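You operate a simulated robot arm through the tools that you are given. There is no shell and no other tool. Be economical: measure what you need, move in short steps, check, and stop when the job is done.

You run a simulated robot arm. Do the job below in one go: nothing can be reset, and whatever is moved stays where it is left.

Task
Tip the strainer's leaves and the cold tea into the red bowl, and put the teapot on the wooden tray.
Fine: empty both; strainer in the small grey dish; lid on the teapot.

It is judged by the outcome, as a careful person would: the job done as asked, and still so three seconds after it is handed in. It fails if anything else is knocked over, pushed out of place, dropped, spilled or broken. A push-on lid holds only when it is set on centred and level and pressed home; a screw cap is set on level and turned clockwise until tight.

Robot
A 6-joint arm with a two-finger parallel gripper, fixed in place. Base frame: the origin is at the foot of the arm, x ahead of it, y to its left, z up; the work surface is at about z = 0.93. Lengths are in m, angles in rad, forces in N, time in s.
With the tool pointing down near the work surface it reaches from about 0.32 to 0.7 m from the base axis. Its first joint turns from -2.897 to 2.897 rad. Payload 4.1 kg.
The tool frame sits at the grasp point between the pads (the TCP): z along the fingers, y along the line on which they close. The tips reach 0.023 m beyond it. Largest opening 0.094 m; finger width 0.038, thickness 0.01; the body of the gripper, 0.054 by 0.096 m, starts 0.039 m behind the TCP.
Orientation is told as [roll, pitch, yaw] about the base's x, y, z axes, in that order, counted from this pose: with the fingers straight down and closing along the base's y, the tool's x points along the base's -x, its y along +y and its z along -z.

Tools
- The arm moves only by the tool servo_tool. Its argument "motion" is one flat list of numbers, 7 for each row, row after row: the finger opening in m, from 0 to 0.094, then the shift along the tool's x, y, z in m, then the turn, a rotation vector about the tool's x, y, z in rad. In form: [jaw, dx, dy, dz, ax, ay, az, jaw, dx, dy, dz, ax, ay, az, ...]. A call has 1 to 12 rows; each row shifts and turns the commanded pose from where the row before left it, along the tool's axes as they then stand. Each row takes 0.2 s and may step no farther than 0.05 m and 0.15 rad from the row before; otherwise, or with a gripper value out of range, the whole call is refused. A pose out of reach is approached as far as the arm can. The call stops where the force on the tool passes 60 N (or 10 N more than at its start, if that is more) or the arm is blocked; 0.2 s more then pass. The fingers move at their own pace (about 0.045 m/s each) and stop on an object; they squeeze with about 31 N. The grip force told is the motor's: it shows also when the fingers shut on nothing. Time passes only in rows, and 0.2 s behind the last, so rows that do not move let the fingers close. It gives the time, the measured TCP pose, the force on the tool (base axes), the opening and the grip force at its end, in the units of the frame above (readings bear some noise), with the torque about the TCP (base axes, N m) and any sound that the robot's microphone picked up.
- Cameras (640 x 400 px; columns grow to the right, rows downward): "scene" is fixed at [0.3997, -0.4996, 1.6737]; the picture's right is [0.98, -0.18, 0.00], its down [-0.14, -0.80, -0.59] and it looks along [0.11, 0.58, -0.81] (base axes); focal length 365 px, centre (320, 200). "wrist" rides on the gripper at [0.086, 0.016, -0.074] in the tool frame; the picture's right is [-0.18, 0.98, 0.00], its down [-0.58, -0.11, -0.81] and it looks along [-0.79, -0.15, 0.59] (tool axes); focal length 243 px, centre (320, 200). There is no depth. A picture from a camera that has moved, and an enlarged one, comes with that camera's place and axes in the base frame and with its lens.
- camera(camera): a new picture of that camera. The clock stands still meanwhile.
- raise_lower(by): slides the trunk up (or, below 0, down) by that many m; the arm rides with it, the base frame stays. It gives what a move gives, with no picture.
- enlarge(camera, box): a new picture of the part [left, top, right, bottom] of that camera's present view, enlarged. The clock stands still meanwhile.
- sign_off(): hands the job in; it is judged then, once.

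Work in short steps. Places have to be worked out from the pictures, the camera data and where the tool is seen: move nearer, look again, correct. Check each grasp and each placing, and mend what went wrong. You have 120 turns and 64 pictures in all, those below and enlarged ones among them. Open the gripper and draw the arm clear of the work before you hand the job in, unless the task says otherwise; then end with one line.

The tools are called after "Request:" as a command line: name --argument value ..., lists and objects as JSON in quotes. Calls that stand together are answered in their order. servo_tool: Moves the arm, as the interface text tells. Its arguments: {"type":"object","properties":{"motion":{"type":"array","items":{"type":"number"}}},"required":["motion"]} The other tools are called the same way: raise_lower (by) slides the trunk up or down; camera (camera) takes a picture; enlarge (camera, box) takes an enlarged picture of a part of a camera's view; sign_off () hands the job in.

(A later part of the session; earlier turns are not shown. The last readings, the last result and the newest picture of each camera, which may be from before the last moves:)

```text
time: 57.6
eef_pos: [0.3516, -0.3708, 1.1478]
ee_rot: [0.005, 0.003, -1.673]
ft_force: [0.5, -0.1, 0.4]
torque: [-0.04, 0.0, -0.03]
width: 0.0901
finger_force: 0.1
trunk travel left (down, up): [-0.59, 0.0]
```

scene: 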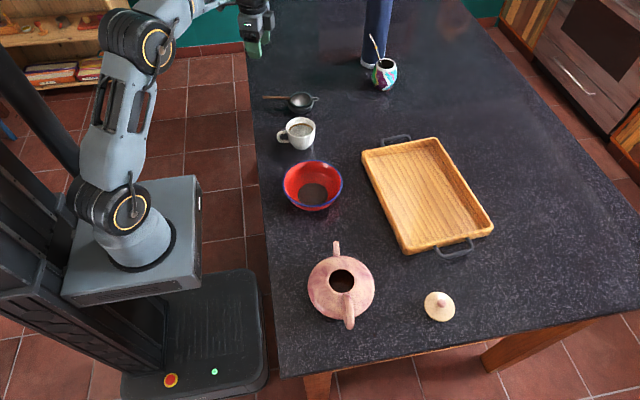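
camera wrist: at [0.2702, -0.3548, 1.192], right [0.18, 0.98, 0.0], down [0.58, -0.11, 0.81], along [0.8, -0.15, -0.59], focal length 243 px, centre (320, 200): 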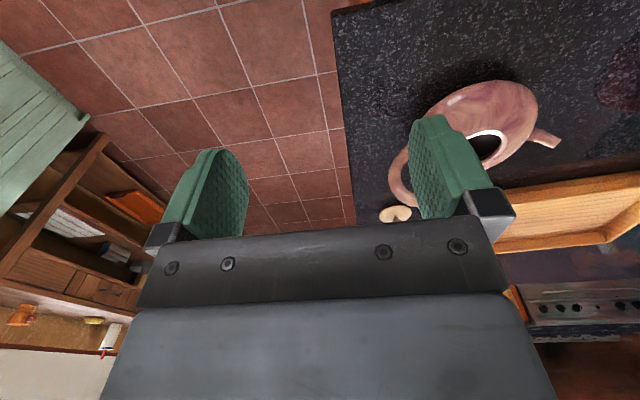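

Move above the handle and tilt to 1.0.

Request:
servo_tool --motion '[0.09, 0.0211, 0.0324, 0.0045, 0, 0, 0, 0.09, 0.0211, 0.0324, 0.0045, 0, 0, 0, 0.09, 0.0211, 0.0324, 0.0045, 0, 0, 0, 0.09, 0.0211, 0.0324, 0.0045, 0, 0, 0, 0.09, 0, 0, 0, 0, 0.143, 0, 0.09, 0, 0, 0, 0, 0.143, 0, 0.09, 0, 0, 0, 0, 0.143, 0, 0.09, 0, 0, 0, 0, 0.143, 0, 0.09, 0, 0, 0, 0, 0.143, 0, 0.09, 0, 0, 0, 0, 0.143, 0, 0.09, 0, 0, 0, 0, 0.143, 0]'

Request:
camera --camera "wrist"

```text
time: 60.0
eef_pos: [0.4896, -0.2987, 1.131]
ee_rot: [0.008, 1.005, -1.665]
ft_force: [-0.2, -0.1, -0.3]
torque: [0.01, 0.01, 0.0]
width: 0.0898
finger_force: 0.1
trunk travel left (down, up): [-0.59, 0.0]
```

```text
32 pictures are left
camera wrist: at [0.5035, -0.3182, 1.2436], right [0.97, -0.2, -0.15], down [-0.21, -0.98, -0.06], along [-0.14, 0.09, -0.99], focal length 243 px, centre (320, 200)
```

wrist: 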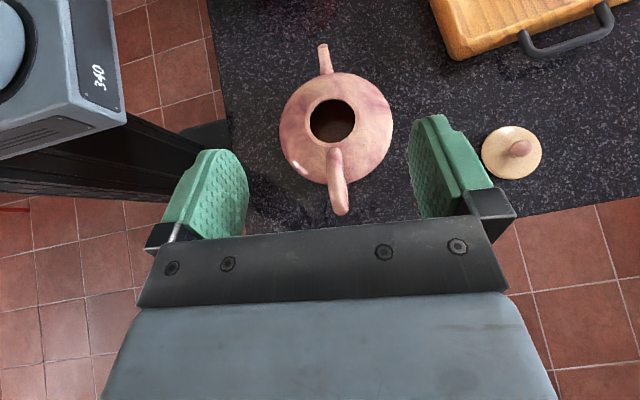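

Handle midpoint ≈ (0.491, -0.287), centred between the fingers. Descend so the pads straddle the ring.

Request:
servo_tool --motion '[0.09, -0.0219, 0.0002, 0.0174, 0, 0, 0, 0.09, -0.0219, 0.0002, 0.0174, 0, 0, 0, 0.09, -0.0219, 0.0002, 0.0174, 0, 0, 0, 0.09, -0.0217, 0.0002, 0.0173, 0, 0, 0]'

Request:
camera --camera "wrist"

```text
time: 61.0
eef_pos: [0.4923, -0.2884, 1.0177]
ee_rot: [0.01, 1.003, -1.664]
ft_force: [0.8, -1.1, 0.7]
torque: [0.0, 0.01, 0.01]
width: 0.0899
finger_force: 0.1
trunk travel left (down, up): [-0.59, 0.0]
```

```text
31 pictures are left
camera wrist: at [0.5062, -0.3068, 1.1304], right [0.97, -0.2, -0.15], down [-0.21, -0.98, -0.06], along [-0.14, 0.09, -0.99], focal length 243 px, centre (320, 200)
```

wrist: 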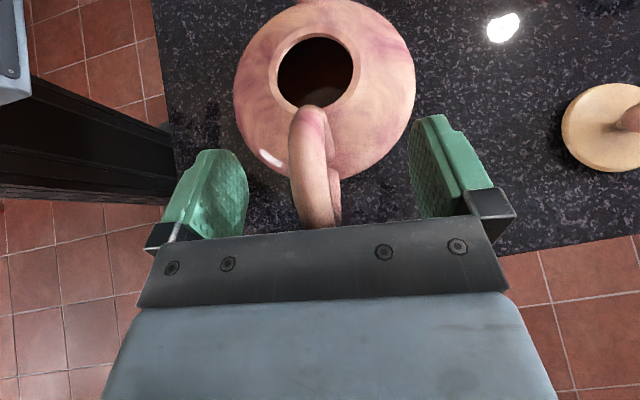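

Handle is centred within a couple of mm. Close the jaws.

Request:
servo_tool --motion '[0.05, 0, 0, 0, 0, 0, 0, 0.0, 0, 0, 0, 0, 0, 0, 0.0, 0, 0, 0, 0, 0, 0, 0.0, 0, 0, 0, 0, 0, 0, 0.0, 0, 0, 0, 0, 0, 0, 0.0, 0, 0, 0, 0, 0, 0]'

Request:
camera --camera "wrist"

```text
time: 62.4
eef_pos: [0.4911, -0.2894, 1.0185]
ee_rot: [0.007, 1.004, -1.665]
ft_force: [-1.6, 0.0, 0.7]
torque: [0.12, 0.38, 0.17]
width: 0.0144
finger_force: 30.9
trunk travel left (down, up): [-0.59, 0.0]
```

```text
30 pictures are left
camera wrist: at [0.5057, -0.3069, 1.1311], right [0.97, -0.2, -0.15], down [-0.21, -0.98, -0.06], along [-0.14, 0.09, -0.99], focal length 243 px, centre (320, 200)
```

wrist: 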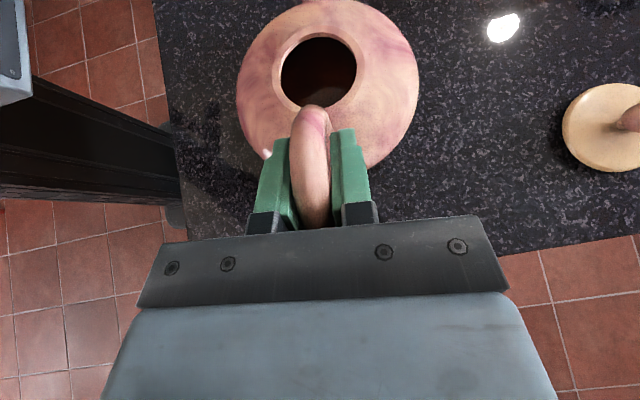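

Gripped at 14 mm. Lift a few cm and check for slip.

Request:
servo_tool --motion '[0, 0.0084, 0, -0.0054, 0, 0, 0, 0, 0.0127, 0, -0.008, 0, 0, 0, 0, 0.0211, 0, -0.0134, 0, 0, 0, 0, 0, 0, 0, 0, 0, 0]'

Request:
camera --camera "wrist"

```text
time: 63.4
eef_pos: [0.4916, -0.2887, 1.0688]
ee_rot: [0.007, 1.002, -1.667]
ft_force: [0.0, 0.5, -5.6]
torque: [-0.39, 0.02, 0.01]
width: 0.0143
finger_force: 31.0
trunk travel left (down, up): [-0.59, 0.0]
```

```text
29 pictures are left
camera wrist: at [0.5061, -0.306, 1.1813], right [0.97, -0.2, -0.15], down [-0.21, -0.98, -0.06], along [-0.14, 0.09, -0.99], focal length 243 px, centre (320, 200)
```

wrist: 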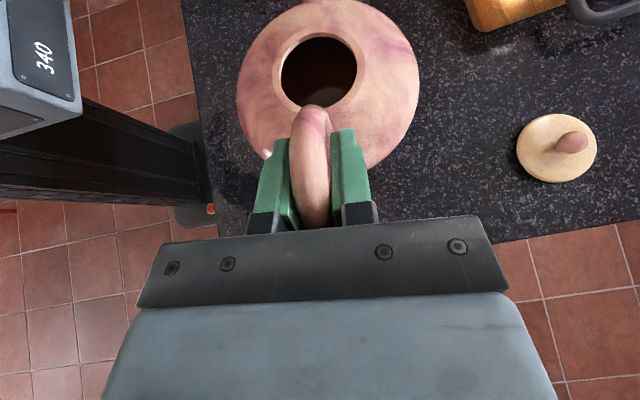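

No slip (≈0.55 kg). Carry the pot level up and forward so that the spout comes over the bowl: TCP to (0.4875, -0.117, 1.20).

Request:
servo_tool --motion '[0, 0.02525, -0.0026, 0.0092, 0, 0, 0, 0, 0.02525, -0.0026, 0.0092, 0, 0, 0, 0, 0.02525, -0.0026, 0.0092, 0, 0, 0, 0, 0.02525, -0.0026, 0.0092, 0, 0, 0, 0, 0.02525, -0.0026, 0.0092, 0, 0, 0, 0, 0.02525, -0.0026, 0.0092, 0, 0, 0, 0, 0.02525, -0.0026, 0.0092, 0, 0, 0, 0, 0.02525, -0.0026, 0.0092, 0, 0, 0]'

Request:
camera --camera "scene"

```text
time: 65.2
eef_pos: [0.4893, -0.1153, 1.1987]
ee_rot: [0.007, 1.004, -1.665]
ft_force: [-0.2, -0.1, -5.0]
torque: [-0.38, 0.06, -0.01]
width: 0.0142
finger_force: 31.2
trunk travel left (down, up): [-0.59, 0.0]
```

```text
28 pictures are left
```

scene: 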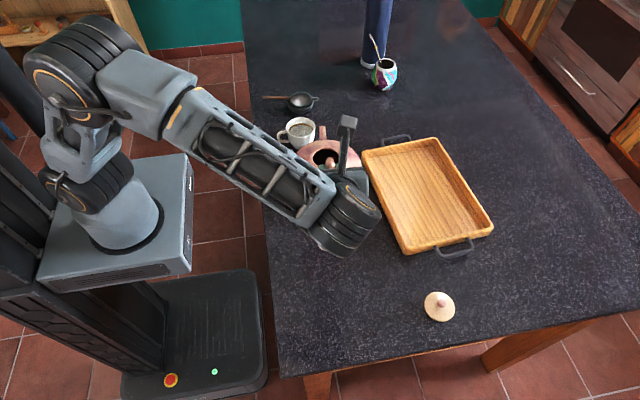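

Spout tip at ≈ (0.506, 0.046) over the bowl. Begin tipping around the spout tip: to φ = 0.6, with a small -x shift.

Request:
servo_tool --motion '[0, 0.0042, -0.007, 0.0067, 0, -0.15, 0, 0, 0.0075, 0, 0.0086, 0, -0.15, 0, 0, 0.0112, 0, 0.0095, 0, -0.15, 0, 0, 0, 0, 0, 0, 0, 0, 0, 0, 0, 0, 0, 0, 0, 0, 0.0151, 0, 0.0094, 0, -0.15, 0, 0, 0, 0, 0, 0, 0, 0]'

Request:
enlarge --camera "scene" --box '[250, 90, 410, 230]'

```text
time: 66.8
eef_pos: [0.4862, -0.0653, 1.1991]
ee_rot: [0.003, 0.401, -1.673]
ft_force: [0.4, 0.2, -5.0]
torque: [-0.14, 0.06, 0.03]
width: 0.0143
finger_force: 30.9
trunk travel left (down, up): [-0.59, 0.0]
```

```text
2.86 times, centred on (330, 160) of scene
camera zoom: at [0.3997, -0.4996, 1.6737], right [0.98, -0.18, 0.0], down [-0.14, -0.8, -0.59], along [0.11, 0.58, -0.81], focal length 1043 px, centre (291, 314)
```

zoom: 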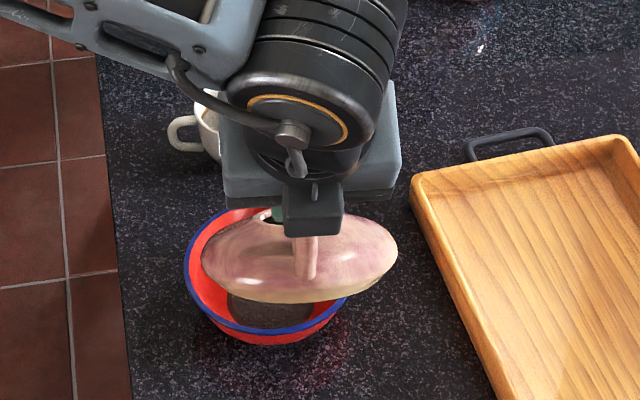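

Pot tilting fine, spout over the bowl. Continue to φ = 1.05 with holds.

Request:
servo_tool --motion '[0, 0.0187, 0, 0.008, 0, -0.15, 0, 0, 0, 0, 0, 0, 0, 0, 0, 0, 0, 0, 0, 0, 0, 0, 0.0217, 0, 0.0056, 0, -0.15, 0, 0, 0, 0, 0, 0, 0, 0, 0, 0, 0, 0, 0, 0, 0, 0, 0.024, 0, 0.0025, 0, -0.15, 0, 0, 0, 0, 0, 0, 0, 0, 0, 0, 0, 0, 0, 0, 0]'

Request:
enlarge --camera "scene" --box '[250, 90, 410, 230]'

```text
time: 68.8
eef_pos: [0.493, 0.002, 1.1989]
ee_rot: [0.006, -0.047, -1.672]
ft_force: [-0.6, 0.4, -4.9]
torque: [0.11, 0.01, 0.0]
width: 0.0146
finger_force: 31.2
trunk travel left (down, up): [-0.59, 0.0]
```

```text
2.86 times, centred on (330, 160) of scene
camera zoom: at [0.3997, -0.4996, 1.6737], right [0.98, -0.18, 0.0], down [-0.14, -0.8, -0.59], along [0.11, 0.58, -0.81], focal length 1043 px, centre (291, 314)
```

zoom: 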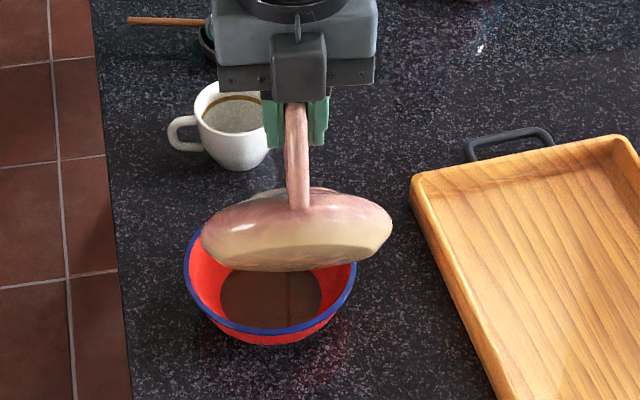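

Tea is flowing into the bowl. Continue to φ = 1.5 with holds.

Request:
servo_tool --motion '[0, 0.0252, -0.003, -0.0012, 0, -0.15, 0, 0, 0, 0, 0, 0, 0, 0, 0, 0, 0, 0, 0, 0, 0, 0, 0.0251, -0.003, -0.005, 0, -0.15, 0, 0, 0, 0, 0, 0, 0, 0, 0, 0, 0, 0, 0, 0, 0, 0, 0.0242, 0, -0.0087, 0, -0.15, 0, 0, 0, 0, 0, 0, 0, 0, 0, 0, 0, 0, 0, 0, 0]'

Request:
enlarge --camera "scene" --box '[250, 70, 410, 230]'

```text
time: 70.8
eef_pos: [0.4944, 0.0787, 1.1989]
ee_rot: [0.005, -0.496, -1.673]
ft_force: [0.4, -0.5, -4.8]
torque: [0.28, -0.03, -0.02]
width: 0.0145
finger_force: 30.8
trunk travel left (down, up): [-0.59, 0.0]
```

```text
2.50 times, centred on (330, 150) of scene
camera zoom: at [0.3997, -0.4996, 1.6737], right [0.98, -0.18, 0.0], down [-0.14, -0.8, -0.59], along [0.11, 0.58, -0.81], focal length 912 px, centre (295, 325)
```

zoom: 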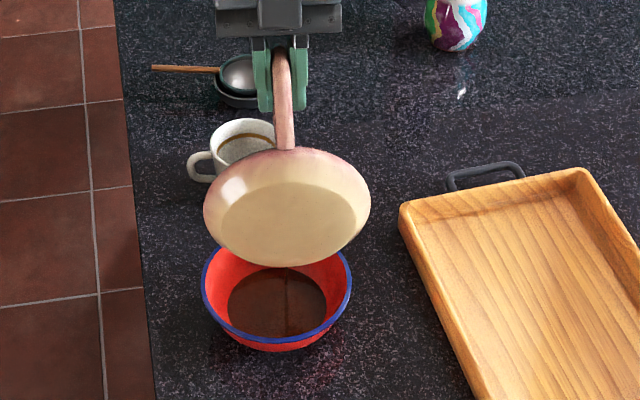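

Still draining. Continue to φ = 2.1 with holds.

Request:
servo_tool --motion '[0, 0.022, 0, -0.0119, 0, -0.15, 0, 0, 0, 0, 0, 0, 0, 0, 0, 0.019, 0, -0.0143, 0, -0.15, 0, 0, 0, 0, 0, 0, 0, 0, 0, 0.0154, 0, -0.0158, 0, -0.15, 0, 0, 0, 0, 0, 0, 0, 0, 0, 0.0116, 0, -0.0161, 0, -0.15, 0, 0, 0, 0, 0, 0, 0, 0, 0, 0, 0, 0, 0, 0, 0]'

Request:
enlarge --camera "scene" --box '[250, 70, 410, 230]'

```text
time: 72.8
eef_pos: [0.5022, 0.1688, 1.1985]
ee_rot: [0.011, -1.098, -1.681]
ft_force: [0.1, -0.3, -4.8]
torque: [0.42, -0.03, -0.01]
width: 0.0144
finger_force: 30.8
trunk travel left (down, up): [-0.59, 0.0]
```

```text
2.50 times, centred on (330, 150) of scene
camera zoom: at [0.3997, -0.4996, 1.6737], right [0.98, -0.18, 0.0], down [-0.14, -0.8, -0.59], along [0.11, 0.58, -0.81], focal length 912 px, centre (295, 325)
```

zoom: 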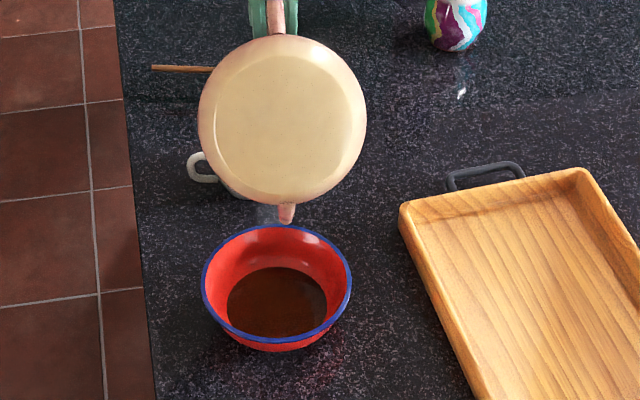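

No stream now; tip a little more (φ = 2.4) and hold to drain the last drops.

Request:
servo_tool --motion '[0, 0.0078, -0.004, -0.0153, 0, -0.15, 0, 0, 0.0045, -0.004, -0.0134, 0, -0.15, 0, 0, 0, 0, 0, 0, 0, 0, 0, 0, 0, 0, 0, 0, 0, 0, 0, 0, 0, 0, 0, 0, 0, 0, 0, 0, 0, 0, 0, 0, 0, 0, 0, 0, 0, 0, 0, 0, 0, 0, 0, 0, 0]'

Request:
enlarge --camera "scene" --box '[250, 70, 410, 230]'

```text
time: 74.6
eef_pos: [0.4862, 0.145, 1.163]
ee_rot: [0.038, -1.387, -1.695]
ft_force: [0.0, 0.1, -5.4]
torque: [0.47, -0.02, 0.0]
width: 0.0143
finger_force: 31.3
out of reach, approached as far as the arm can: row 1, 2
trunk travel left (down, up): [-0.59, 0.0]
```

```text
2.50 times, centred on (330, 150) of scene
camera zoom: at [0.3997, -0.4996, 1.6737], right [0.98, -0.18, 0.0], down [-0.14, -0.8, -0.59], along [0.11, 0.58, -0.81], focal length 912 px, centre (295, 325)
```

zoom: 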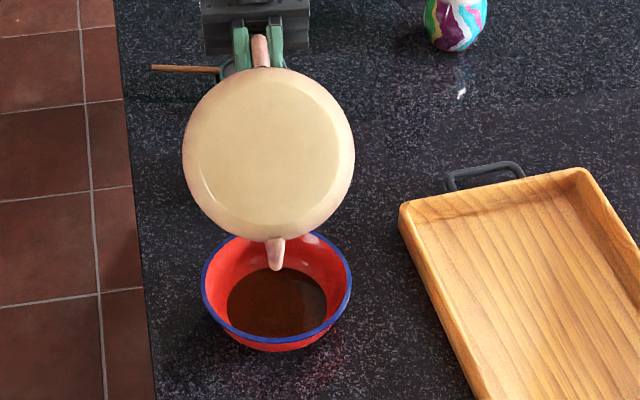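

Drained. Raise a little and tip back while drawing away from the bowl.

Request:
servo_tool --motion '[0, -0.0344, 0, -0.0064, 0, 0, 0, 0, -0.004, 0, 0.0216, 0, 0.15, 0, 0, -0.0072, 0, 0.0208, 0, 0.15, 0, 0, -0.0102, 0, 0.0195, 0, 0.15, 0, 0, -0.013, 0, 0.0177, 0, 0.15, 0, 0, -0.0155, 0, 0.0156, 0, 0.15, 0, 0, -0.0177, 0, 0.0131, 0, 0.15, 0, 0, -0.0194, 0, 0.0103, 0, 0.15, 0, 0, -0.0208, 0, 0.0073, 0, 0.15, 0, 0, -0.0216, 0, 0.0041, 0, 0.15, 0, 0, -0.022, 0, 0.0008, 0, 0.15, 0]'

Request:
servo_tool --motion '[0, 0, 0, 0, 0, 0.148, 0, 0, 0, 0, 0, 0, 0.148, 0, 0, 0, 0, 0, 0, 0.148, 0, 0, 0, 0, 0, 0, 0.148, 0, 0, 0, 0, 0, 0, 0.148, 0, 0, 0, 0, 0, 0, 0.148, 0]'

Request:
camera --camera "wrist"

Request:
camera --camera "scene"

```text
time: 77.0
eef_pos: [0.461, -0.0933, 1.1873]
ee_rot: [0.005, 0.108, -1.67]
ft_force: [-0.1, -0.5, -3.8]
torque: [-0.02, 0.01, 0.0]
width: 0.0141
finger_force: 31.3
out of reach, approached as far as the arm can: row 1
trunk travel left (down, up): [-0.59, 0.0]
```

```text
time: 78.4
eef_pos: [0.4606, -0.0936, 1.1879]
ee_rot: [0.007, 0.992, -1.664]
ft_force: [0.3, -1.0, -4.1]
torque: [-0.35, 0.04, -0.02]
width: 0.0142
finger_force: 30.8
trunk travel left (down, up): [-0.59, 0.0]
```

```text
22 pictures are left
camera wrist: at [0.4753, -0.1094, 1.3014], right [0.97, -0.2, -0.15], down [-0.21, -0.98, -0.05], along [-0.14, 0.08, -0.99], focal length 243 px, centre (320, 200)
```

wrist: 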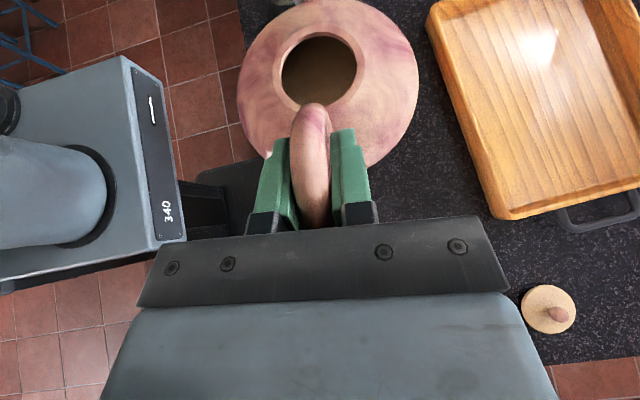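

```text
21 pictures are left
```

scene: 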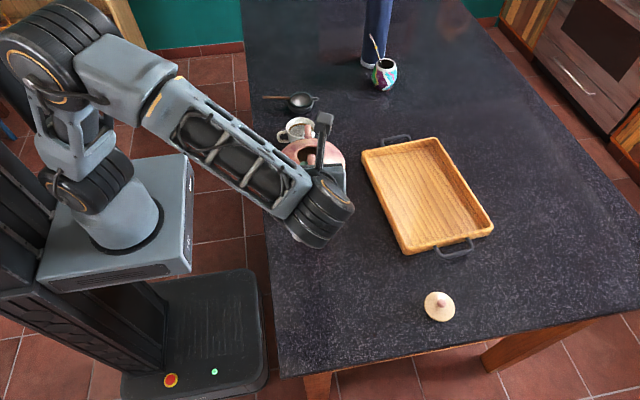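

Pot is empty and held unchanged. I'll set it on the tray with its handle toward the robot: shift +x, then yaw the pot's heading to +x.

Request:
servo_tool --motion '[0, 0, 0.033, 0, 0, 0, 0, 0, 0, 0.033, 0, 0, 0, 0, 0, 0, 0.033, 0, 0, 0, 0]'

Request:
servo_tool --motion '[0, 0, 0, 0, -0.123, 0, 0.0804, 0, 0, 0, 0, -0.123, 0, 0.0804, 0, 0, 0, 0, -0.123, 0, 0.0804, 0, 0, 0, 0, -0.123, 0, 0.0804, 0, 0, 0, 0, -0.123, 0, 0.0804, 0, 0, 0, 0, -0.123, 0, 0.0804, 0, 0, 0, 0, -0.123, 0, 0.0804, 0, 0, 0, 0, -0.123, 0, 0.0804, 0, 0, 0, 0, -0.123, 0, 0.0804, 0, 0, 0, 0, -0.123, 0, 0.0804]'

```text
time: 79.2
eef_pos: [0.5606, -0.1019, 1.1885]
ee_rot: [0.006, 0.99, -1.666]
ft_force: [0.0, 0.2, -5.0]
torque: [-0.32, 0.05, -0.01]
width: 0.0146
finger_force: 30.6
trunk travel left (down, up): [-0.59, 0.0]
```

```text
time: 81.4
eef_pos: [0.5585, -0.1024, 1.1874]
ee_rot: [0.004, 0.994, 3.14]
ft_force: [0.6, -0.6, -5.1]
torque: [0.0, 0.33, -0.01]
width: 0.0143
finger_force: 31.6
trunk travel left (down, up): [-0.59, 0.0]
```

Pot now heads +x. Look at the tray edges before lowering.

Request:
enlarge --camera "scene" --box '[300, 120, 510, 270]'

Request:
camera --camera "wrist"

```text
2.67 times, centred on (405, 195) of scene
camera zoom: at [0.3997, -0.4996, 1.6737], right [0.98, -0.18, 0.0], down [-0.14, -0.8, -0.59], along [0.11, 0.58, -0.81], focal length 973 px, centre (93, 213)
```

zoom: 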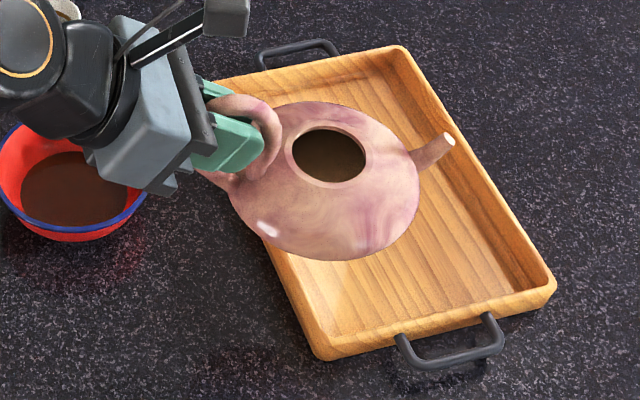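

```text
19 pictures are left
camera wrist: at [0.5441, -0.1177, 1.301], right [-0.1, -0.98, -0.15], down [-0.99, 0.11, -0.05], along [0.07, 0.15, -0.99], focal length 243 px, centre (320, 200)
```

wrist: 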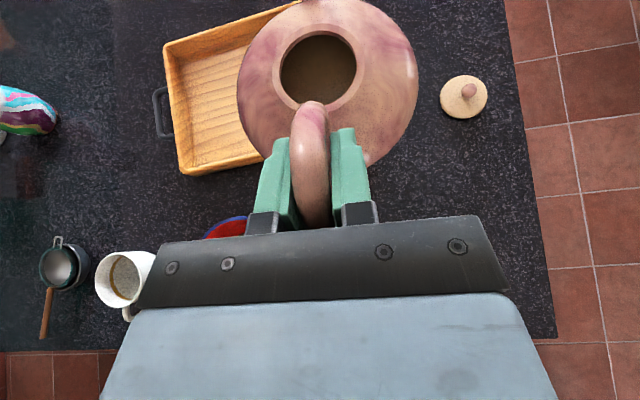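

Tray inner floor spans x ≈ 0.68–0.845, y ≈ -0.135–0.14. Target pot centre (0.75, -0.01) → TCP (0.67, -0.01); move there and lower to z ≈ 1.06.

Request:
servo_tool --motion '[0, 0.0152, -0.0228, 0.0234, 0, 0, 0, 0, 0.0152, -0.0228, 0.0234, 0, 0, 0, 0, 0.0152, -0.0228, 0.0234, 0, 0, 0, 0, 0.0152, -0.0228, 0.0234, 0, 0, 0, 0, -0.0252, 0, 0.0164, 0, 0, 0, 0, -0.0252, 0, 0.0164, 0, 0, 0, 0, -0.0252, 0, 0.0164, 0, 0, 0, 0, -0.0252, 0, 0.0164, 0, 0, 0]'

Request:
enlarge --camera "scene" --box '[300, 120, 510, 270]'

```text
time: 83.2
eef_pos: [0.6707, -0.0286, 1.0884]
ee_rot: [-0.009, 0.992, -3.14]
ft_force: [-0.6, -0.8, -4.1]
torque: [-0.03, 0.35, 0.02]
width: 0.0143
finger_force: 30.6
out of reach, approached as far as the arm can: row 4, 5, 7, 8
trunk travel left (down, up): [-0.59, 0.0]
```

```text
2.67 times, centred on (405, 195) of scene
camera zoom: at [0.3997, -0.4996, 1.6737], right [0.98, -0.18, 0.0], down [-0.14, -0.8, -0.59], along [0.11, 0.58, -0.81], focal length 973 px, centre (93, 213)
```

zoom: 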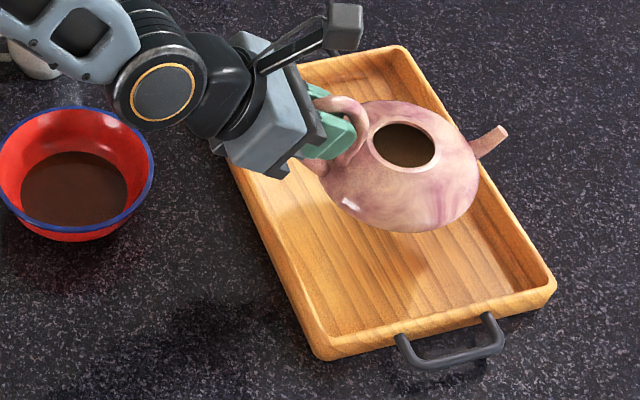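

The limit seems to be the last joint (yaw ≈ π with y > -0.03). Placing at y ≈ -0.04 is still well inside the tray; lower with small steps.

Request:
servo_tool --motion '[0, -0.0168, 0.012, 0.0109, 0, 0, 0, 0, -0.0084, 0, 0.0055, 0, 0, 0, 0, -0.0042, 0, 0.0027, 0, 0, 0]'

Request:
enlarge --camera "scene" --box '[300, 120, 510, 270]'

```text
time: 84.0
eef_pos: [0.6686, -0.0392, 1.0521]
ee_rot: [-0.007, 0.992, -3.139]
ft_force: [0.1, -0.8, -4.2]
torque: [-0.01, 0.33, -0.02]
width: 0.0145
finger_force: 30.6
trunk travel left (down, up): [-0.59, 0.0]
```

```text
2.67 times, centred on (405, 195) of scene
camera zoom: at [0.3997, -0.4996, 1.6737], right [0.98, -0.18, 0.0], down [-0.14, -0.8, -0.59], along [0.11, 0.58, -0.81], focal length 973 px, centre (93, 213)
```

zoom: 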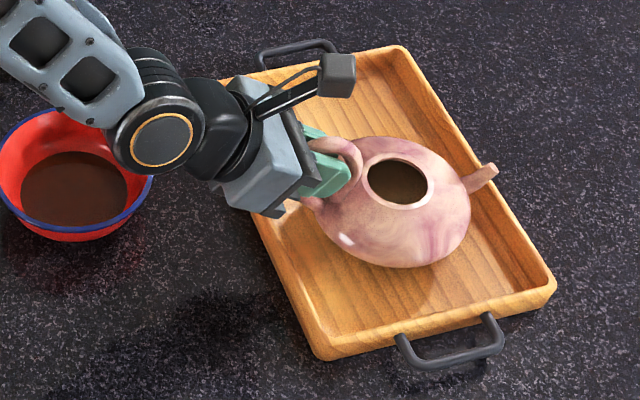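

Good position. Lower in 4 mm steps until the tray takes the weight.

Request:
servo_tool --motion '[0, -0.0034, 0, 0.0022, 0, 0, 0, 0, -0.0034, 0, 0.0022, 0, 0, 0, 0, -0.0034, 0, 0.0022, 0, 0, 0]'

Request:
servo_tool --motion '[0, -0.0017, 0, 0.0011, 0, 0, 0, 0, -0.0017, 0, 0.0011, 0, 0, 0]'

```text
time: 84.8
eef_pos: [0.6692, -0.0441, 1.0423]
ee_rot: [-0.011, 0.995, -3.14]
ft_force: [-1.0, 0.1, -4.3]
torque: [0.01, 0.38, 0.0]
width: 0.0145
finger_force: 31.4
out of reach, approached as far as the arm can: row 3
trunk travel left (down, up): [-0.59, 0.0]
```

```text
time: 85.4
eef_pos: [0.6701, -0.0432, 1.0395]
ee_rot: [-0.008, 0.994, -3.141]
ft_force: [0.6, 0.1, -3.9]
torque: [-0.01, 0.35, 0.02]
width: 0.0141
finger_force: 30.9
trunk travel left (down, up): [-0.59, 0.0]
```

Near a joint limit; rotate the heading +0.1 rad, then continue down in 2 mm steps.

Request:
servo_tool --motion '[0, 0, 0, 0, 0.0838, 0, -0.0545, 0, -0.0017, 0, 0.0011, 0, 0, 0, 0, -0.0017, 0, 0.0011, 0, 0, 0, 0, -0.0017, 0, 0.0011, 0, 0, 0]'

Request:
servo_tool --motion '[0, -0.0017, 0, 0.0011, 0, 0, 0, 0, -0.0017, 0, 0.0011, 0, 0, 0]'

```text
time: 86.4
eef_pos: [0.6698, -0.0411, 1.0336]
ee_rot: [0.003, 0.994, -3.04]
ft_force: [-0.8, 0.5, -4.9]
torque: [-0.02, 0.36, -0.01]
width: 0.0144
finger_force: 30.9
trunk travel left (down, up): [-0.59, 0.0]
```

```text
time: 87.0
eef_pos: [0.6696, -0.0416, 1.0282]
ee_rot: [0.003, 0.993, -3.041]
ft_force: [-0.2, -0.1, -4.9]
torque: [-0.02, 0.38, 0.0]
width: 0.0143
finger_force: 30.5
trunk travel left (down, up): [-0.59, 0.0]
```

Not touching yet; continue in 1.5–2 mm steps.

Request:
servo_tool --motion '[0, -0.0013, 0, 0.0008, 0, 0, 0, 0, 0, 0, 0, 0, 0, 0]'

Request:
servo_tool --motion '[0, -0.0013, 0, 0.0008, 0, 0, 0, 0, 0, 0, 0, 0, 0, 0]'

Request:
servo_tool --motion '[0, -0.0013, 0, 0.0008, 0, 0, 0, 0, 0, 0, 0, 0, 0, 0]'

```text
time: 87.6
eef_pos: [0.6698, -0.0415, 1.0279]
ee_rot: [0.003, 0.996, -3.04]
ft_force: [0.3, 0.1, -5.5]
torque: [-0.05, 0.31, 0.01]
width: 0.0144
finger_force: 31.0
trunk travel left (down, up): [-0.59, 0.0]
```

```text
time: 88.2
eef_pos: [0.6684, -0.0421, 1.0251]
ee_rot: [0.001, 0.997, -3.04]
ft_force: [-0.7, 0.6, -4.1]
torque: [-0.01, 0.27, 0.02]
width: 0.0144
finger_force: 31.4
trunk travel left (down, up): [-0.59, 0.0]
```

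```text
time: 88.8
eef_pos: [0.6685, -0.0411, 1.0264]
ee_rot: [0.001, 0.998, -3.041]
ft_force: [-0.7, -0.4, 2.3]
torque: [0.05, -0.41, -0.02]
width: 0.0145
finger_force: 30.6
trunk travel left (down, up): [-0.59, 0.0]
```

Contact made (force turned from -4.8 to +2.3). Release.

Request:
servo_tool --motion '[0.02, 0, 0, 0, 0, 0, 0, 0.04, 0, 0, 0, 0, 0, 0, 0.09, 0, 0, 0, 0, 0, 0, 0.09, 0, 0, 0, 0, 0, 0, 0.09, 0, 0, 0, 0, 0, 0]'

Request:
camera --camera "wrist"

```text
time: 90.0
eef_pos: [0.668, -0.0411, 1.024]
ee_rot: [0.002, 0.996, -3.041]
ft_force: [0.2, 0.5, -1.0]
torque: [0.01, 0.01, 0.0]
width: 0.0902
finger_force: 0.0
trunk travel left (down, up): [-0.59, 0.0]
```

```text
16 pictures are left
camera wrist: at [0.6552, -0.0589, 1.1373], right [0.0, -0.99, -0.15], down [-1.0, 0.01, -0.05], along [0.05, 0.15, -0.99], focal length 243 px, centre (320, 200)
```

wrist: 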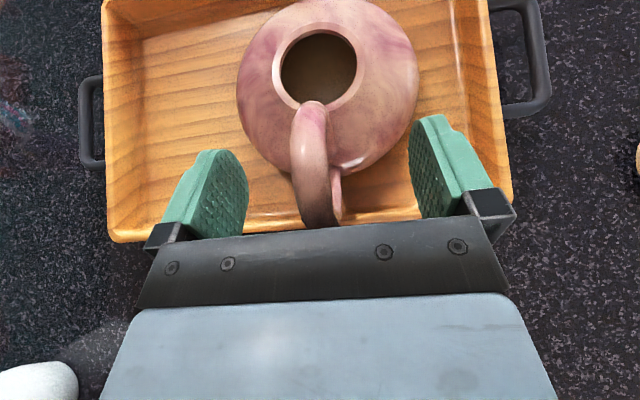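

Pot stands inside the tray; its axis ≈ (0.748, -0.034), rim ≈ 0.99. Lift off vertically, retreat toward the robot, and level the tool.

Request:
servo_tool --motion '[0.09, 0.0251, 0, -0.0164, 0, 0, 0, 0.09, 0.0251, 0, -0.0164, 0, 0, 0, 0.09, 0.0251, 0, -0.0164, 0, 0, 0, 0.09, 0.0251, 0, -0.0164, 0, 0, 0, 0.09, -0.0218, 0, -0.0335, 0, 0, 0, 0.09, -0.0218, 0, -0.0335, 0, 0, 0, 0.09, -0.0218, 0, -0.0335, 0, 0, 0, 0.09, -0.0218, 0, -0.0335, 0, 0, 0]'

Request:
servo_tool --motion '[0.09, 0, 0, 0, 0, -0.142, 0, 0.09, 0, 0, 0, 0, -0.142, 0, 0.09, 0, 0, 0, 0, -0.142, 0, 0.09, 0, 0, 0, 0, -0.142, 0, 0.09, 0, 0, 0, 0, -0.142, 0, 0.09, 0, 0, 0, 0, -0.142, 0, 0.09, 0, 0, 0, 0, -0.142, 0]'

Request:
servo_tool --motion '[0.09, 0, 0, 0, 0, 0, -0.147, 0.09, 0, 0, 0, 0, 0, -0.147, 0.09, 0, 0, 0, 0, 0, -0.147, 0.09, 0, 0, 0, 0, 0, -0.147, 0.09, 0, 0, 0, 0, 0, -0.147, 0.09, 0, 0, 0, 0, 0, -0.147, 0.09, 0, 0, 0, 0, 0, -0.147, 0.09, 0, 0, 0, 0, 0, -0.147, 0.09, 0, 0, 0, 0, 0, -0.147]'

Request:
servo_tool --motion '[0.09, 0, 0, 0, 0, 0, -0.147, 0.09, 0, 0, 0, 0, 0, -0.147, 0.09, 0, 0, 0, 0, 0, -0.147, 0.09, 0, 0, 0, 0, 0, -0.147, 0.09, 0, 0, 0, 0, 0, -0.147, 0.09, 0, 0, 0, 0, 0, -0.147, 0.09, 0, 0, 0, 0, 0, -0.147, 0.09, 0, 0, 0, 0, 0, -0.147, 0.09, 0, 0, 0, 0, 0, -0.147]'

```text
time: 91.8
eef_pos: [0.5085, -0.0581, 1.1465]
ee_rot: [0.004, 0.996, -3.04]
ft_force: [0.1, -0.2, -0.5]
torque: [0.01, -0.01, 0.03]
width: 0.09
finger_force: 0.1
trunk travel left (down, up): [-0.59, 0.0]
```

```text
time: 93.4
eef_pos: [0.5084, -0.058, 1.1445]
ee_rot: [0.001, 0.0, -3.041]
ft_force: [0.1, -0.5, -0.7]
torque: [0.02, 0.03, -0.01]
width: 0.0903
finger_force: 0.0
trunk travel left (down, up): [-0.59, 0.0]
```

```text
time: 95.4
eef_pos: [0.5095, -0.0578, 1.1459]
ee_rot: [0.001, -0.002, -1.718]
ft_force: [-0.4, 0.1, 1.0]
torque: [0.01, 0.0, 0.01]
width: 0.0899
finger_force: 0.1
trunk travel left (down, up): [-0.59, 0.0]
```

```text
time: 97.4
eef_pos: [0.5083, -0.0584, 1.1437]
ee_rot: [0.0, 0.0, -0.394]
ft_force: [-1.4, 0.8, -0.5]
torque: [0.01, -0.03, -0.02]
width: 0.0904
finger_force: 0.1
trunk travel left (down, up): [-0.59, 0.0]
```

Now go to the lid: tilt 0.35 outward and stage ~6 cm above the knob at (0.690, -0.284).

Request:
servo_tool --motion '[0.06, 0, 0, 0, 0, -0.1167, 0, 0.06, 0, 0, 0, 0, -0.1167, 0, 0.06, 0, 0, 0, 0, -0.1167, 0, 0.06, -0.0279, -0.0198, 0.0275, 0, 0, 0, 0.06, -0.0279, -0.0198, 0.0275, 0, 0, 0, 0.06, -0.0279, -0.0198, 0.0275, 0, 0, 0, 0.06, -0.0279, -0.0198, 0.0275, 0, 0, 0, 0.06, -0.0279, -0.0198, 0.0275, 0, 0, 0, 0.06, -0.0279, -0.0198, 0.0275, 0, 0, 0, 0.06, -0.0279, -0.0198, 0.0275, 0, 0, 0]'

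Request:
camera --camera "wrist"

```text
time: 99.6
eef_pos: [0.6873, -0.2824, 1.0307]
ee_rot: [-0.001, -0.35, -0.397]
ft_force: [0.7, 0.9, 0.3]
torque: [0.01, 0.01, 0.01]
width: 0.06
finger_force: 0.1
trunk travel left (down, up): [-0.59, 0.0]
```

```text
15 pictures are left
camera wrist: at [0.5958, -0.2258, 1.0705], right [0.54, 0.84, 0.06], down [0.21, -0.2, 0.96], along [0.82, -0.5, -0.28], focal length 243 px, centre (320, 200)
```

wrist: 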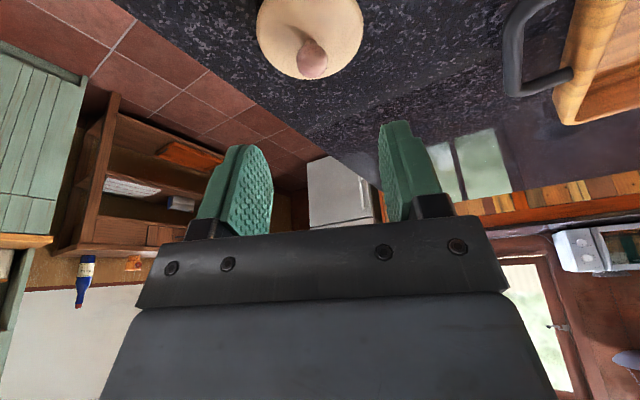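

Reached. Knob ≈ (0.689, -0.282, 0.957), laterally centred. Descend to knob height and check.

Request:
servo_tool --motion '[0.06, 0.0076, 0.0005, 0.0181, 0, 0, 0, 0.06, 0.0076, 0, 0.0181, 0, 0, 0, 0.06, 0.0077, 0, 0.018, 0, 0, 0]'

Request:
enlarge --camera "scene" --box '[390, 260, 490, 340]'

Request:
enlarge --camera "wrist" --box '[180, 60, 460, 240]'

```text
time: 100.4
eef_pos: [0.6812, -0.28, 0.9711]
ee_rot: [0.0, -0.353, -0.396]
ft_force: [-0.1, 0.5, -0.5]
torque: [0.0, 0.0, -0.02]
width: 0.0601
finger_force: 0.1
trunk travel left (down, up): [-0.59, 0.0]
```

```text
5.00 times, centred on (440, 300) of scene
camera zoom: at [0.3997, -0.4996, 1.6737], right [0.98, -0.18, 0.0], down [-0.14, -0.8, -0.59], along [0.11, 0.58, -0.81], focal length 1825 px, centre (-280, -300)
```

zoom: 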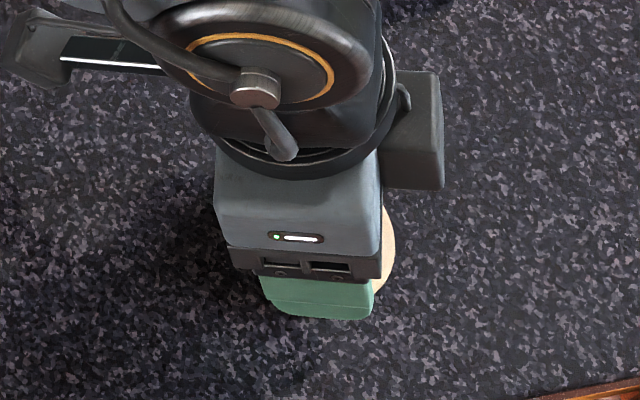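

```text
2.22 times, centred on (320, 150) of wrist
camera zoom: at [0.591, -0.2243, 1.0121], right [0.54, 0.84, 0.06], down [0.2, -0.2, 0.96], along [0.82, -0.5, -0.28], focal length 539 px, centre (320, 311)
```

zoom: 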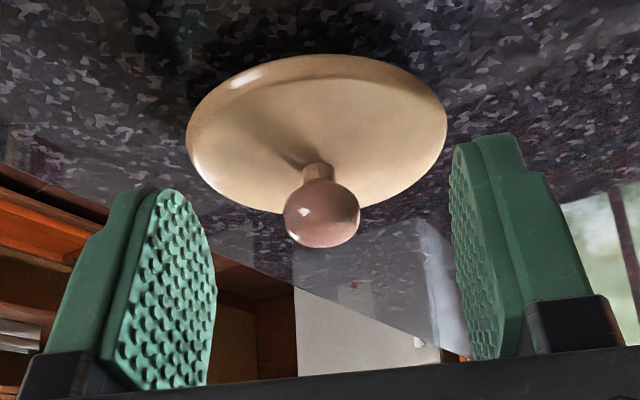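

Ball knob sits between the pads near the tips. Small trim, then close.

Request:
servo_tool --motion '[0.06, -0.002, -0.001, 0, 0, 0, 0, 0.03, 0, 0, 0, 0, 0, 0, 0.0, 0, 0, 0, 0, 0, 0, 0.0, 0, 0, 0, 0, 0, 0, 0.0, 0, 0, 0, 0, 0, 0]'

Request:
enlarge --camera "wrist" --box '[180, 60, 460, 240]'

```text
time: 101.6
eef_pos: [0.6834, -0.2828, 0.973]
ee_rot: [0.0, -0.353, -0.396]
ft_force: [0.1, -0.5, -0.3]
torque: [-0.02, -0.02, 0.01]
width: 0.017
finger_force: 30.9
trunk travel left (down, up): [-0.59, 0.0]
```

```text
2.22 times, centred on (320, 150) of wrist
camera zoom: at [0.5923, -0.2261, 1.0137], right [0.54, 0.84, 0.06], down [0.2, -0.2, 0.96], along [0.82, -0.5, -0.28], focal length 539 px, centre (320, 311)
```

zoom: 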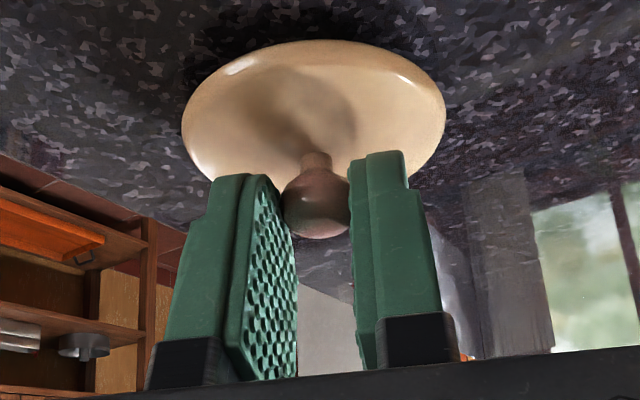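

Lid knob gripped, but with this orientation the wrist camera would hit the pot's handle on placing. I'll release the lid (still on the table) and regrasp with the tool turned ~163° so that the camera is on the far side.

Request:
servo_tool --motion '[0.03, 0, 0, 0, 0, 0, 0, 0.06, 0, 0, 0, 0, 0, 0, 0.06, 0, 0, 0, 0, 0, 0, 0.06, -0.0103, 0, -0.0282, 0, 0, 0, 0.06, -0.0103, 0, -0.0282, 0, 0, 0, 0.06, 0.0376, 0, -0.0137, 0, 0, 0, 0.06, 0.0376, 0, -0.0137, 0, 0, 0, 0.06, 0, 0, 0, 0, 0.1175, 0, 0.06, 0, 0, 0, 0, 0.1175, 0, 0.06, 0, 0, 0, 0, 0.1175, 0]'

Request:
servo_tool --motion '[0.06, 0, 0, 0, 0, 0, 0.147, 0.06, 0, 0, 0, 0, 0, 0.147, 0.06, 0, 0, 0, 0, 0, 0.147, 0.06, 0, 0, 0, 0, 0, 0.147, 0.06, 0, 0, 0, 0, 0, 0.147, 0.06, 0, 0, 0, 0, 0, 0.147, 0.06, 0, 0, 0, 0, 0, 0.147, 0.06, 0, 0, 0, 0, 0, 0.147, 0.06, 0, 0, 0, 0, 0, 0.147, 0.06, 0, 0, 0, 0, 0, 0.147]'

Request:
servo_tool --motion '[0.06, 0, 0, 0, 0, 0, 0.147, 0.06, 0, 0, 0, 0, 0, 0.147, 0.06, 0, 0, 0, 0, 0, 0.147, 0.06, 0, 0, 0, 0, 0, 0.147, 0.06, 0, 0, 0, 0, 0, 0.147, 0.06, 0, 0, 0, 0, 0, 0.147, 0.06, 0, 0, 0, 0, 0, 0.147, 0.06, 0, 0, 0, 0, 0, 0.147, 0.06, 0, 0, 0, 0, 0, 0.147]'

```text
time: 103.8
eef_pos: [0.6109, -0.2515, 1.0314]
ee_rot: [0.001, 0.002, -0.397]
ft_force: [-0.3, 0.8, 0.9]
torque: [0.03, -0.01, 0.01]
width: 0.06
finger_force: 0.1
trunk travel left (down, up): [-0.59, 0.0]
```

```text
time: 106.0
eef_pos: [0.6093, -0.2514, 1.0328]
ee_rot: [0.001, 0.0, -1.871]
ft_force: [0.4, -0.3, 0.3]
torque: [0.02, 0.0, -0.01]
width: 0.0598
finger_force: 0.1
trunk travel left (down, up): [-0.59, 0.0]
```

```text
time: 108.0
eef_pos: [0.6107, -0.2518, 1.0327]
ee_rot: [0.001, 0.001, 3.091]
ft_force: [0.0, 0.6, 0.3]
torque: [-0.01, -0.01, 0.01]
width: 0.0602
finger_force: 0.1
trunk travel left (down, up): [-0.59, 0.0]
```

Orientation turned. Tilt 0.35 and stage above the lid again.

Request:
servo_tool --motion '[0.06, 0, 0, 0, 0, 0.1167, 0, 0.06, 0, 0, 0, 0, 0.1167, 0, 0.06, 0, 0, 0, 0, 0.1167, 0, 0.06, 0.0345, 0.0131, 0.0142, 0, 0, 0, 0.06, 0.0345, 0.0131, 0.0142, 0, 0, 0]'

Request:
camera --camera "wrist"

```text
time: 109.2
eef_pos: [0.6846, -0.2786, 1.0289]
ee_rot: [-0.001, 0.351, 3.094]
ft_force: [-0.3, -0.6, -0.2]
torque: [0.02, 0.0, 0.0]
width: 0.06
finger_force: 0.1
trunk travel left (down, up): [-0.59, 0.0]
```

```text
11 pictures are left
camera wrist: at [0.74, -0.2988, 1.1288], right [-0.22, -0.97, -0.06], down [-0.82, 0.15, 0.56], along [-0.53, 0.17, -0.83], focal length 243 px, centre (320, 200)
```

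wrist: 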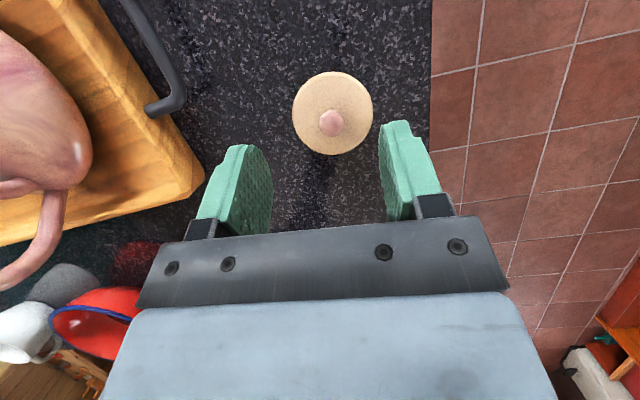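

Knob ≈ (0.690, -0.284). Descend and close.

Request:
servo_tool --motion '[0.06, -0.0064, 0.0017, 0.0182, 0, 0, 0, 0.06, -0.0064, 0.0017, 0.0182, 0, 0, 0, 0.06, -0.0064, 0.0017, 0.0182, 0, 0, 0, 0.06, 0, 0, 0, 0, 0, 0]'

Request:
servo_tool --motion '[0.03, 0, 0, 0, 0, 0, 0, 0.0, 0, 0, 0, 0, 0, 0, 0.0, 0, 0, 0, 0, 0, 0, 0.0, 0, 0, 0, 0, 0, 0]'

Request:
enlarge --camera "wrist" --box '[200, 50, 440, 200]'

```text
time: 110.2
eef_pos: [0.6839, -0.2865, 0.9707]
ee_rot: [0.0, 0.35, 3.094]
ft_force: [-0.7, -0.5, 0.3]
torque: [-0.01, -0.01, 0.02]
width: 0.06
finger_force: 0.2
trunk travel left (down, up): [-0.59, 0.0]
```

```text
time: 111.2
eef_pos: [0.6847, -0.2875, 0.9722]
ee_rot: [0.0, 0.35, 3.094]
ft_force: [-0.1, -0.5, -0.7]
torque: [0.05, -0.02, 0.02]
width: 0.0175
finger_force: 30.6
trunk travel left (down, up): [-0.59, 0.0]
```

```text
2.67 times, centred on (320, 125) of wrist
camera zoom: at [0.7398, -0.3051, 1.0714], right [-0.22, -0.97, -0.06], down [-0.82, 0.15, 0.56], along [-0.53, 0.17, -0.83], focal length 647 px, centre (320, 400)
```

zoom: 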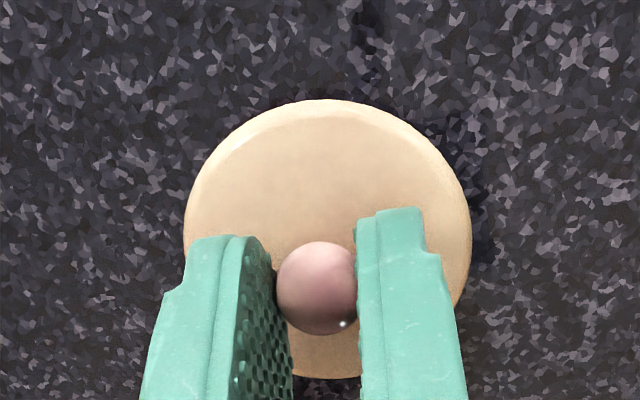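

Knob gripped at 17.5 mm. Lift 8 cm, yaw +0.345, and swing over the pot.

Request:
servo_tool --motion '[0, 0.0091, 0, -0.0251, 0, 0, 0, 0, 0.0091, 0, -0.0251, 0, 0, 0, 0, 0.0091, 0, -0.0251, 0, 0, 0, 0, 0, 0, 0, 0.0395, 0, -0.108, 0, 0, 0, 0, 0.0395, 0, -0.108, 0, 0, 0, 0, 0.0395, 0, -0.108]'

Request:
servo_tool --motion '[0, 0.0199, -0.0374, 0.0073, 0, 0, 0, 0, 0.0199, -0.0374, 0.0073, 0, 0, 0, 0, 0.0199, -0.0374, 0.0073, 0, 0, 0, 0, 0.0199, -0.0374, 0.0073, 0, 0, 0, 0, 0.0199, -0.0374, 0.0073, 0, 0, 0, 0, 0.0199, -0.0374, 0.0073, 0, 0, 0]'

Request:
camera --camera "wrist"

```text
time: 112.6
eef_pos: [0.6846, -0.2853, 1.0523]
ee_rot: [0.0, 0.352, -2.844]
ft_force: [-0.1, 0.0, -0.6]
torque: [-0.03, 0.01, 0.0]
width: 0.0172
finger_force: 31.2
trunk travel left (down, up): [-0.59, 0.0]
```

```text
time: 114.0
eef_pos: [0.7396, -0.0318, 1.0503]
ee_rot: [0.002, 0.35, -2.843]
ft_force: [-0.3, -0.8, -1.1]
torque: [-0.01, -0.02, 0.0]
width: 0.0174
finger_force: 30.9
trunk travel left (down, up): [-0.59, 0.0]
```

```text
9 pictures are left
camera wrist: at [0.7981, -0.0303, 1.1515], right [0.12, -0.99, -0.06], down [-0.82, -0.14, 0.56], along [-0.56, -0.02, -0.83], focal length 243 px, centre (320, 200)
```

wrist: 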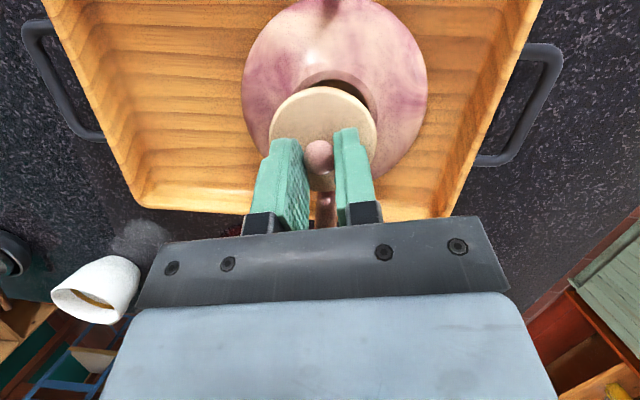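

Triangulating the opening gives the pot axis ≈ (0.755, -0.034), rim z ≈ 0.975; the lid is ≈ (0.749, -0.0295). Shift by (+0.006, -0.0045), lower 2 cm, and look from both cameras.

Request:
servo_tool --motion '[0, -0.0014, 0.0031, 0.0101, 0, 0, 0, 0, -0.0014, 0.003, 0.0102, 0, 0, 0]'

Request:
enlarge --camera "scene" --box '[370, 150, 470, 230]'

Request:
enlarge --camera "wrist" --box '[220, 40, 440, 180]'

```text
time: 114.6
eef_pos: [0.7462, -0.0367, 1.0323]
ee_rot: [-0.002, 0.349, -2.846]
ft_force: [-0.7, -0.6, 0.1]
torque: [0.03, 0.0, -0.04]
width: 0.0171
finger_force: 30.9
trunk travel left (down, up): [-0.59, 0.0]
```

```text
5.00 times, centred on (420, 190) of scene
camera zoom: at [0.3997, -0.4996, 1.6737], right [0.98, -0.18, 0.0], down [-0.14, -0.8, -0.59], along [0.11, 0.58, -0.81], focal length 1825 px, centre (-180, 250)
```

zoom: 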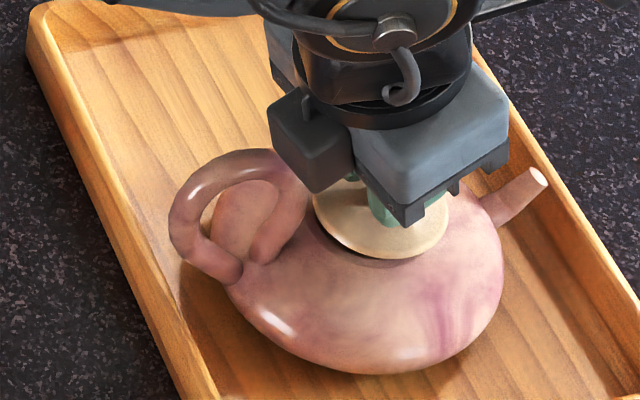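

```text
2.86 times, centred on (330, 110) of wrist
camera zoom: at [0.8041, -0.0375, 1.1319], right [0.12, -0.99, -0.06], down [-0.82, -0.14, 0.56], along [-0.56, -0.02, -0.83], focal length 693 px, centre (291, 457)
```

zoom: 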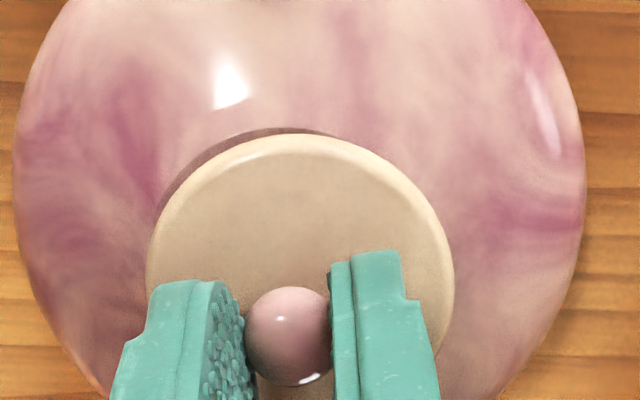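

Lateral checks: pot axis (0.755, -0.035), lid (0.753, -0.037). Trim (+0.002, +0.0015) and lower 4 mm at a time, reading the force.

Request:
servo_tool --motion '[0, 0.0022, -0.0008, 0.0008, 0, 0, 0, 0, -0.0014, 0, 0.0038, 0, 0, 0, 0, -0.0014, 0, 0.0038, 0, 0, 0]'

Request:
servo_tool --motion '[0, -0.0007, 0, 0.0019, 0, 0, 0, 0, -0.0007, 0, 0.0019, 0, 0, 0]'

Request:
servo_tool --motion '[0, -0.0007, 0, 0.0019, 0, 0, 0, 0, -0.0007, 0, 0.0019, 0, 0, 0]'

```text
time: 115.4
eef_pos: [0.7476, -0.0367, 1.0267]
ee_rot: [0.002, 0.354, -2.842]
ft_force: [0.3, 0.6, 8.2]
torque: [-0.07, -0.21, 0.05]
width: 0.0172
finger_force: 30.5
trunk travel left (down, up): [-0.59, 0.0]
```

```text
time: 116.0
eef_pos: [0.7476, -0.0355, 1.0248]
ee_rot: [0.002, 0.359, -2.84]
ft_force: [-1.5, 3.4, 23.7]
torque: [0.13, -0.52, 0.05]
width: 0.0171
finger_force: 31.3
trunk travel left (down, up): [-0.59, 0.0]
```

```text
time: 116.6
eef_pos: [0.7463, -0.0361, 1.023]
ee_rot: [0.004, 0.36, -2.842]
ft_force: [-2.1, 5.5, 37.7]
torque: [0.07, 0.19, 0.0]
width: 0.0171
finger_force: 31.4
trunk travel left (down, up): [-0.59, 0.0]
```

Contact at z ≈ 1.027, now pressing 38 N. Look at the lid.

Request:
enlarge --camera "wrist" --box '[220, 40, 440, 180]'

```text
2.86 times, centred on (330, 110) of wrist
camera zoom: at [0.8042, -0.0352, 1.124], right [0.12, -0.99, -0.06], down [-0.83, -0.14, 0.55], along [-0.55, -0.02, -0.83], focal length 693 px, centre (291, 457)
```

zoom: 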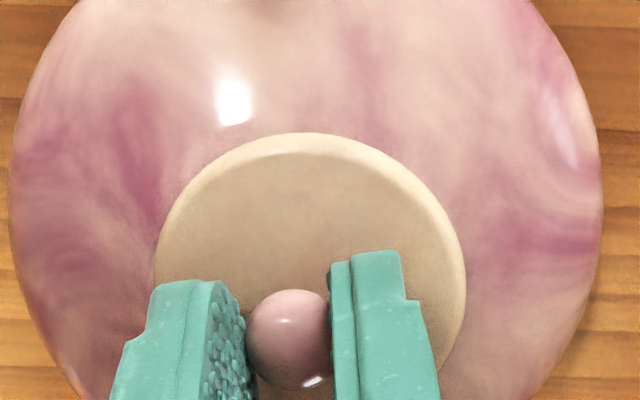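

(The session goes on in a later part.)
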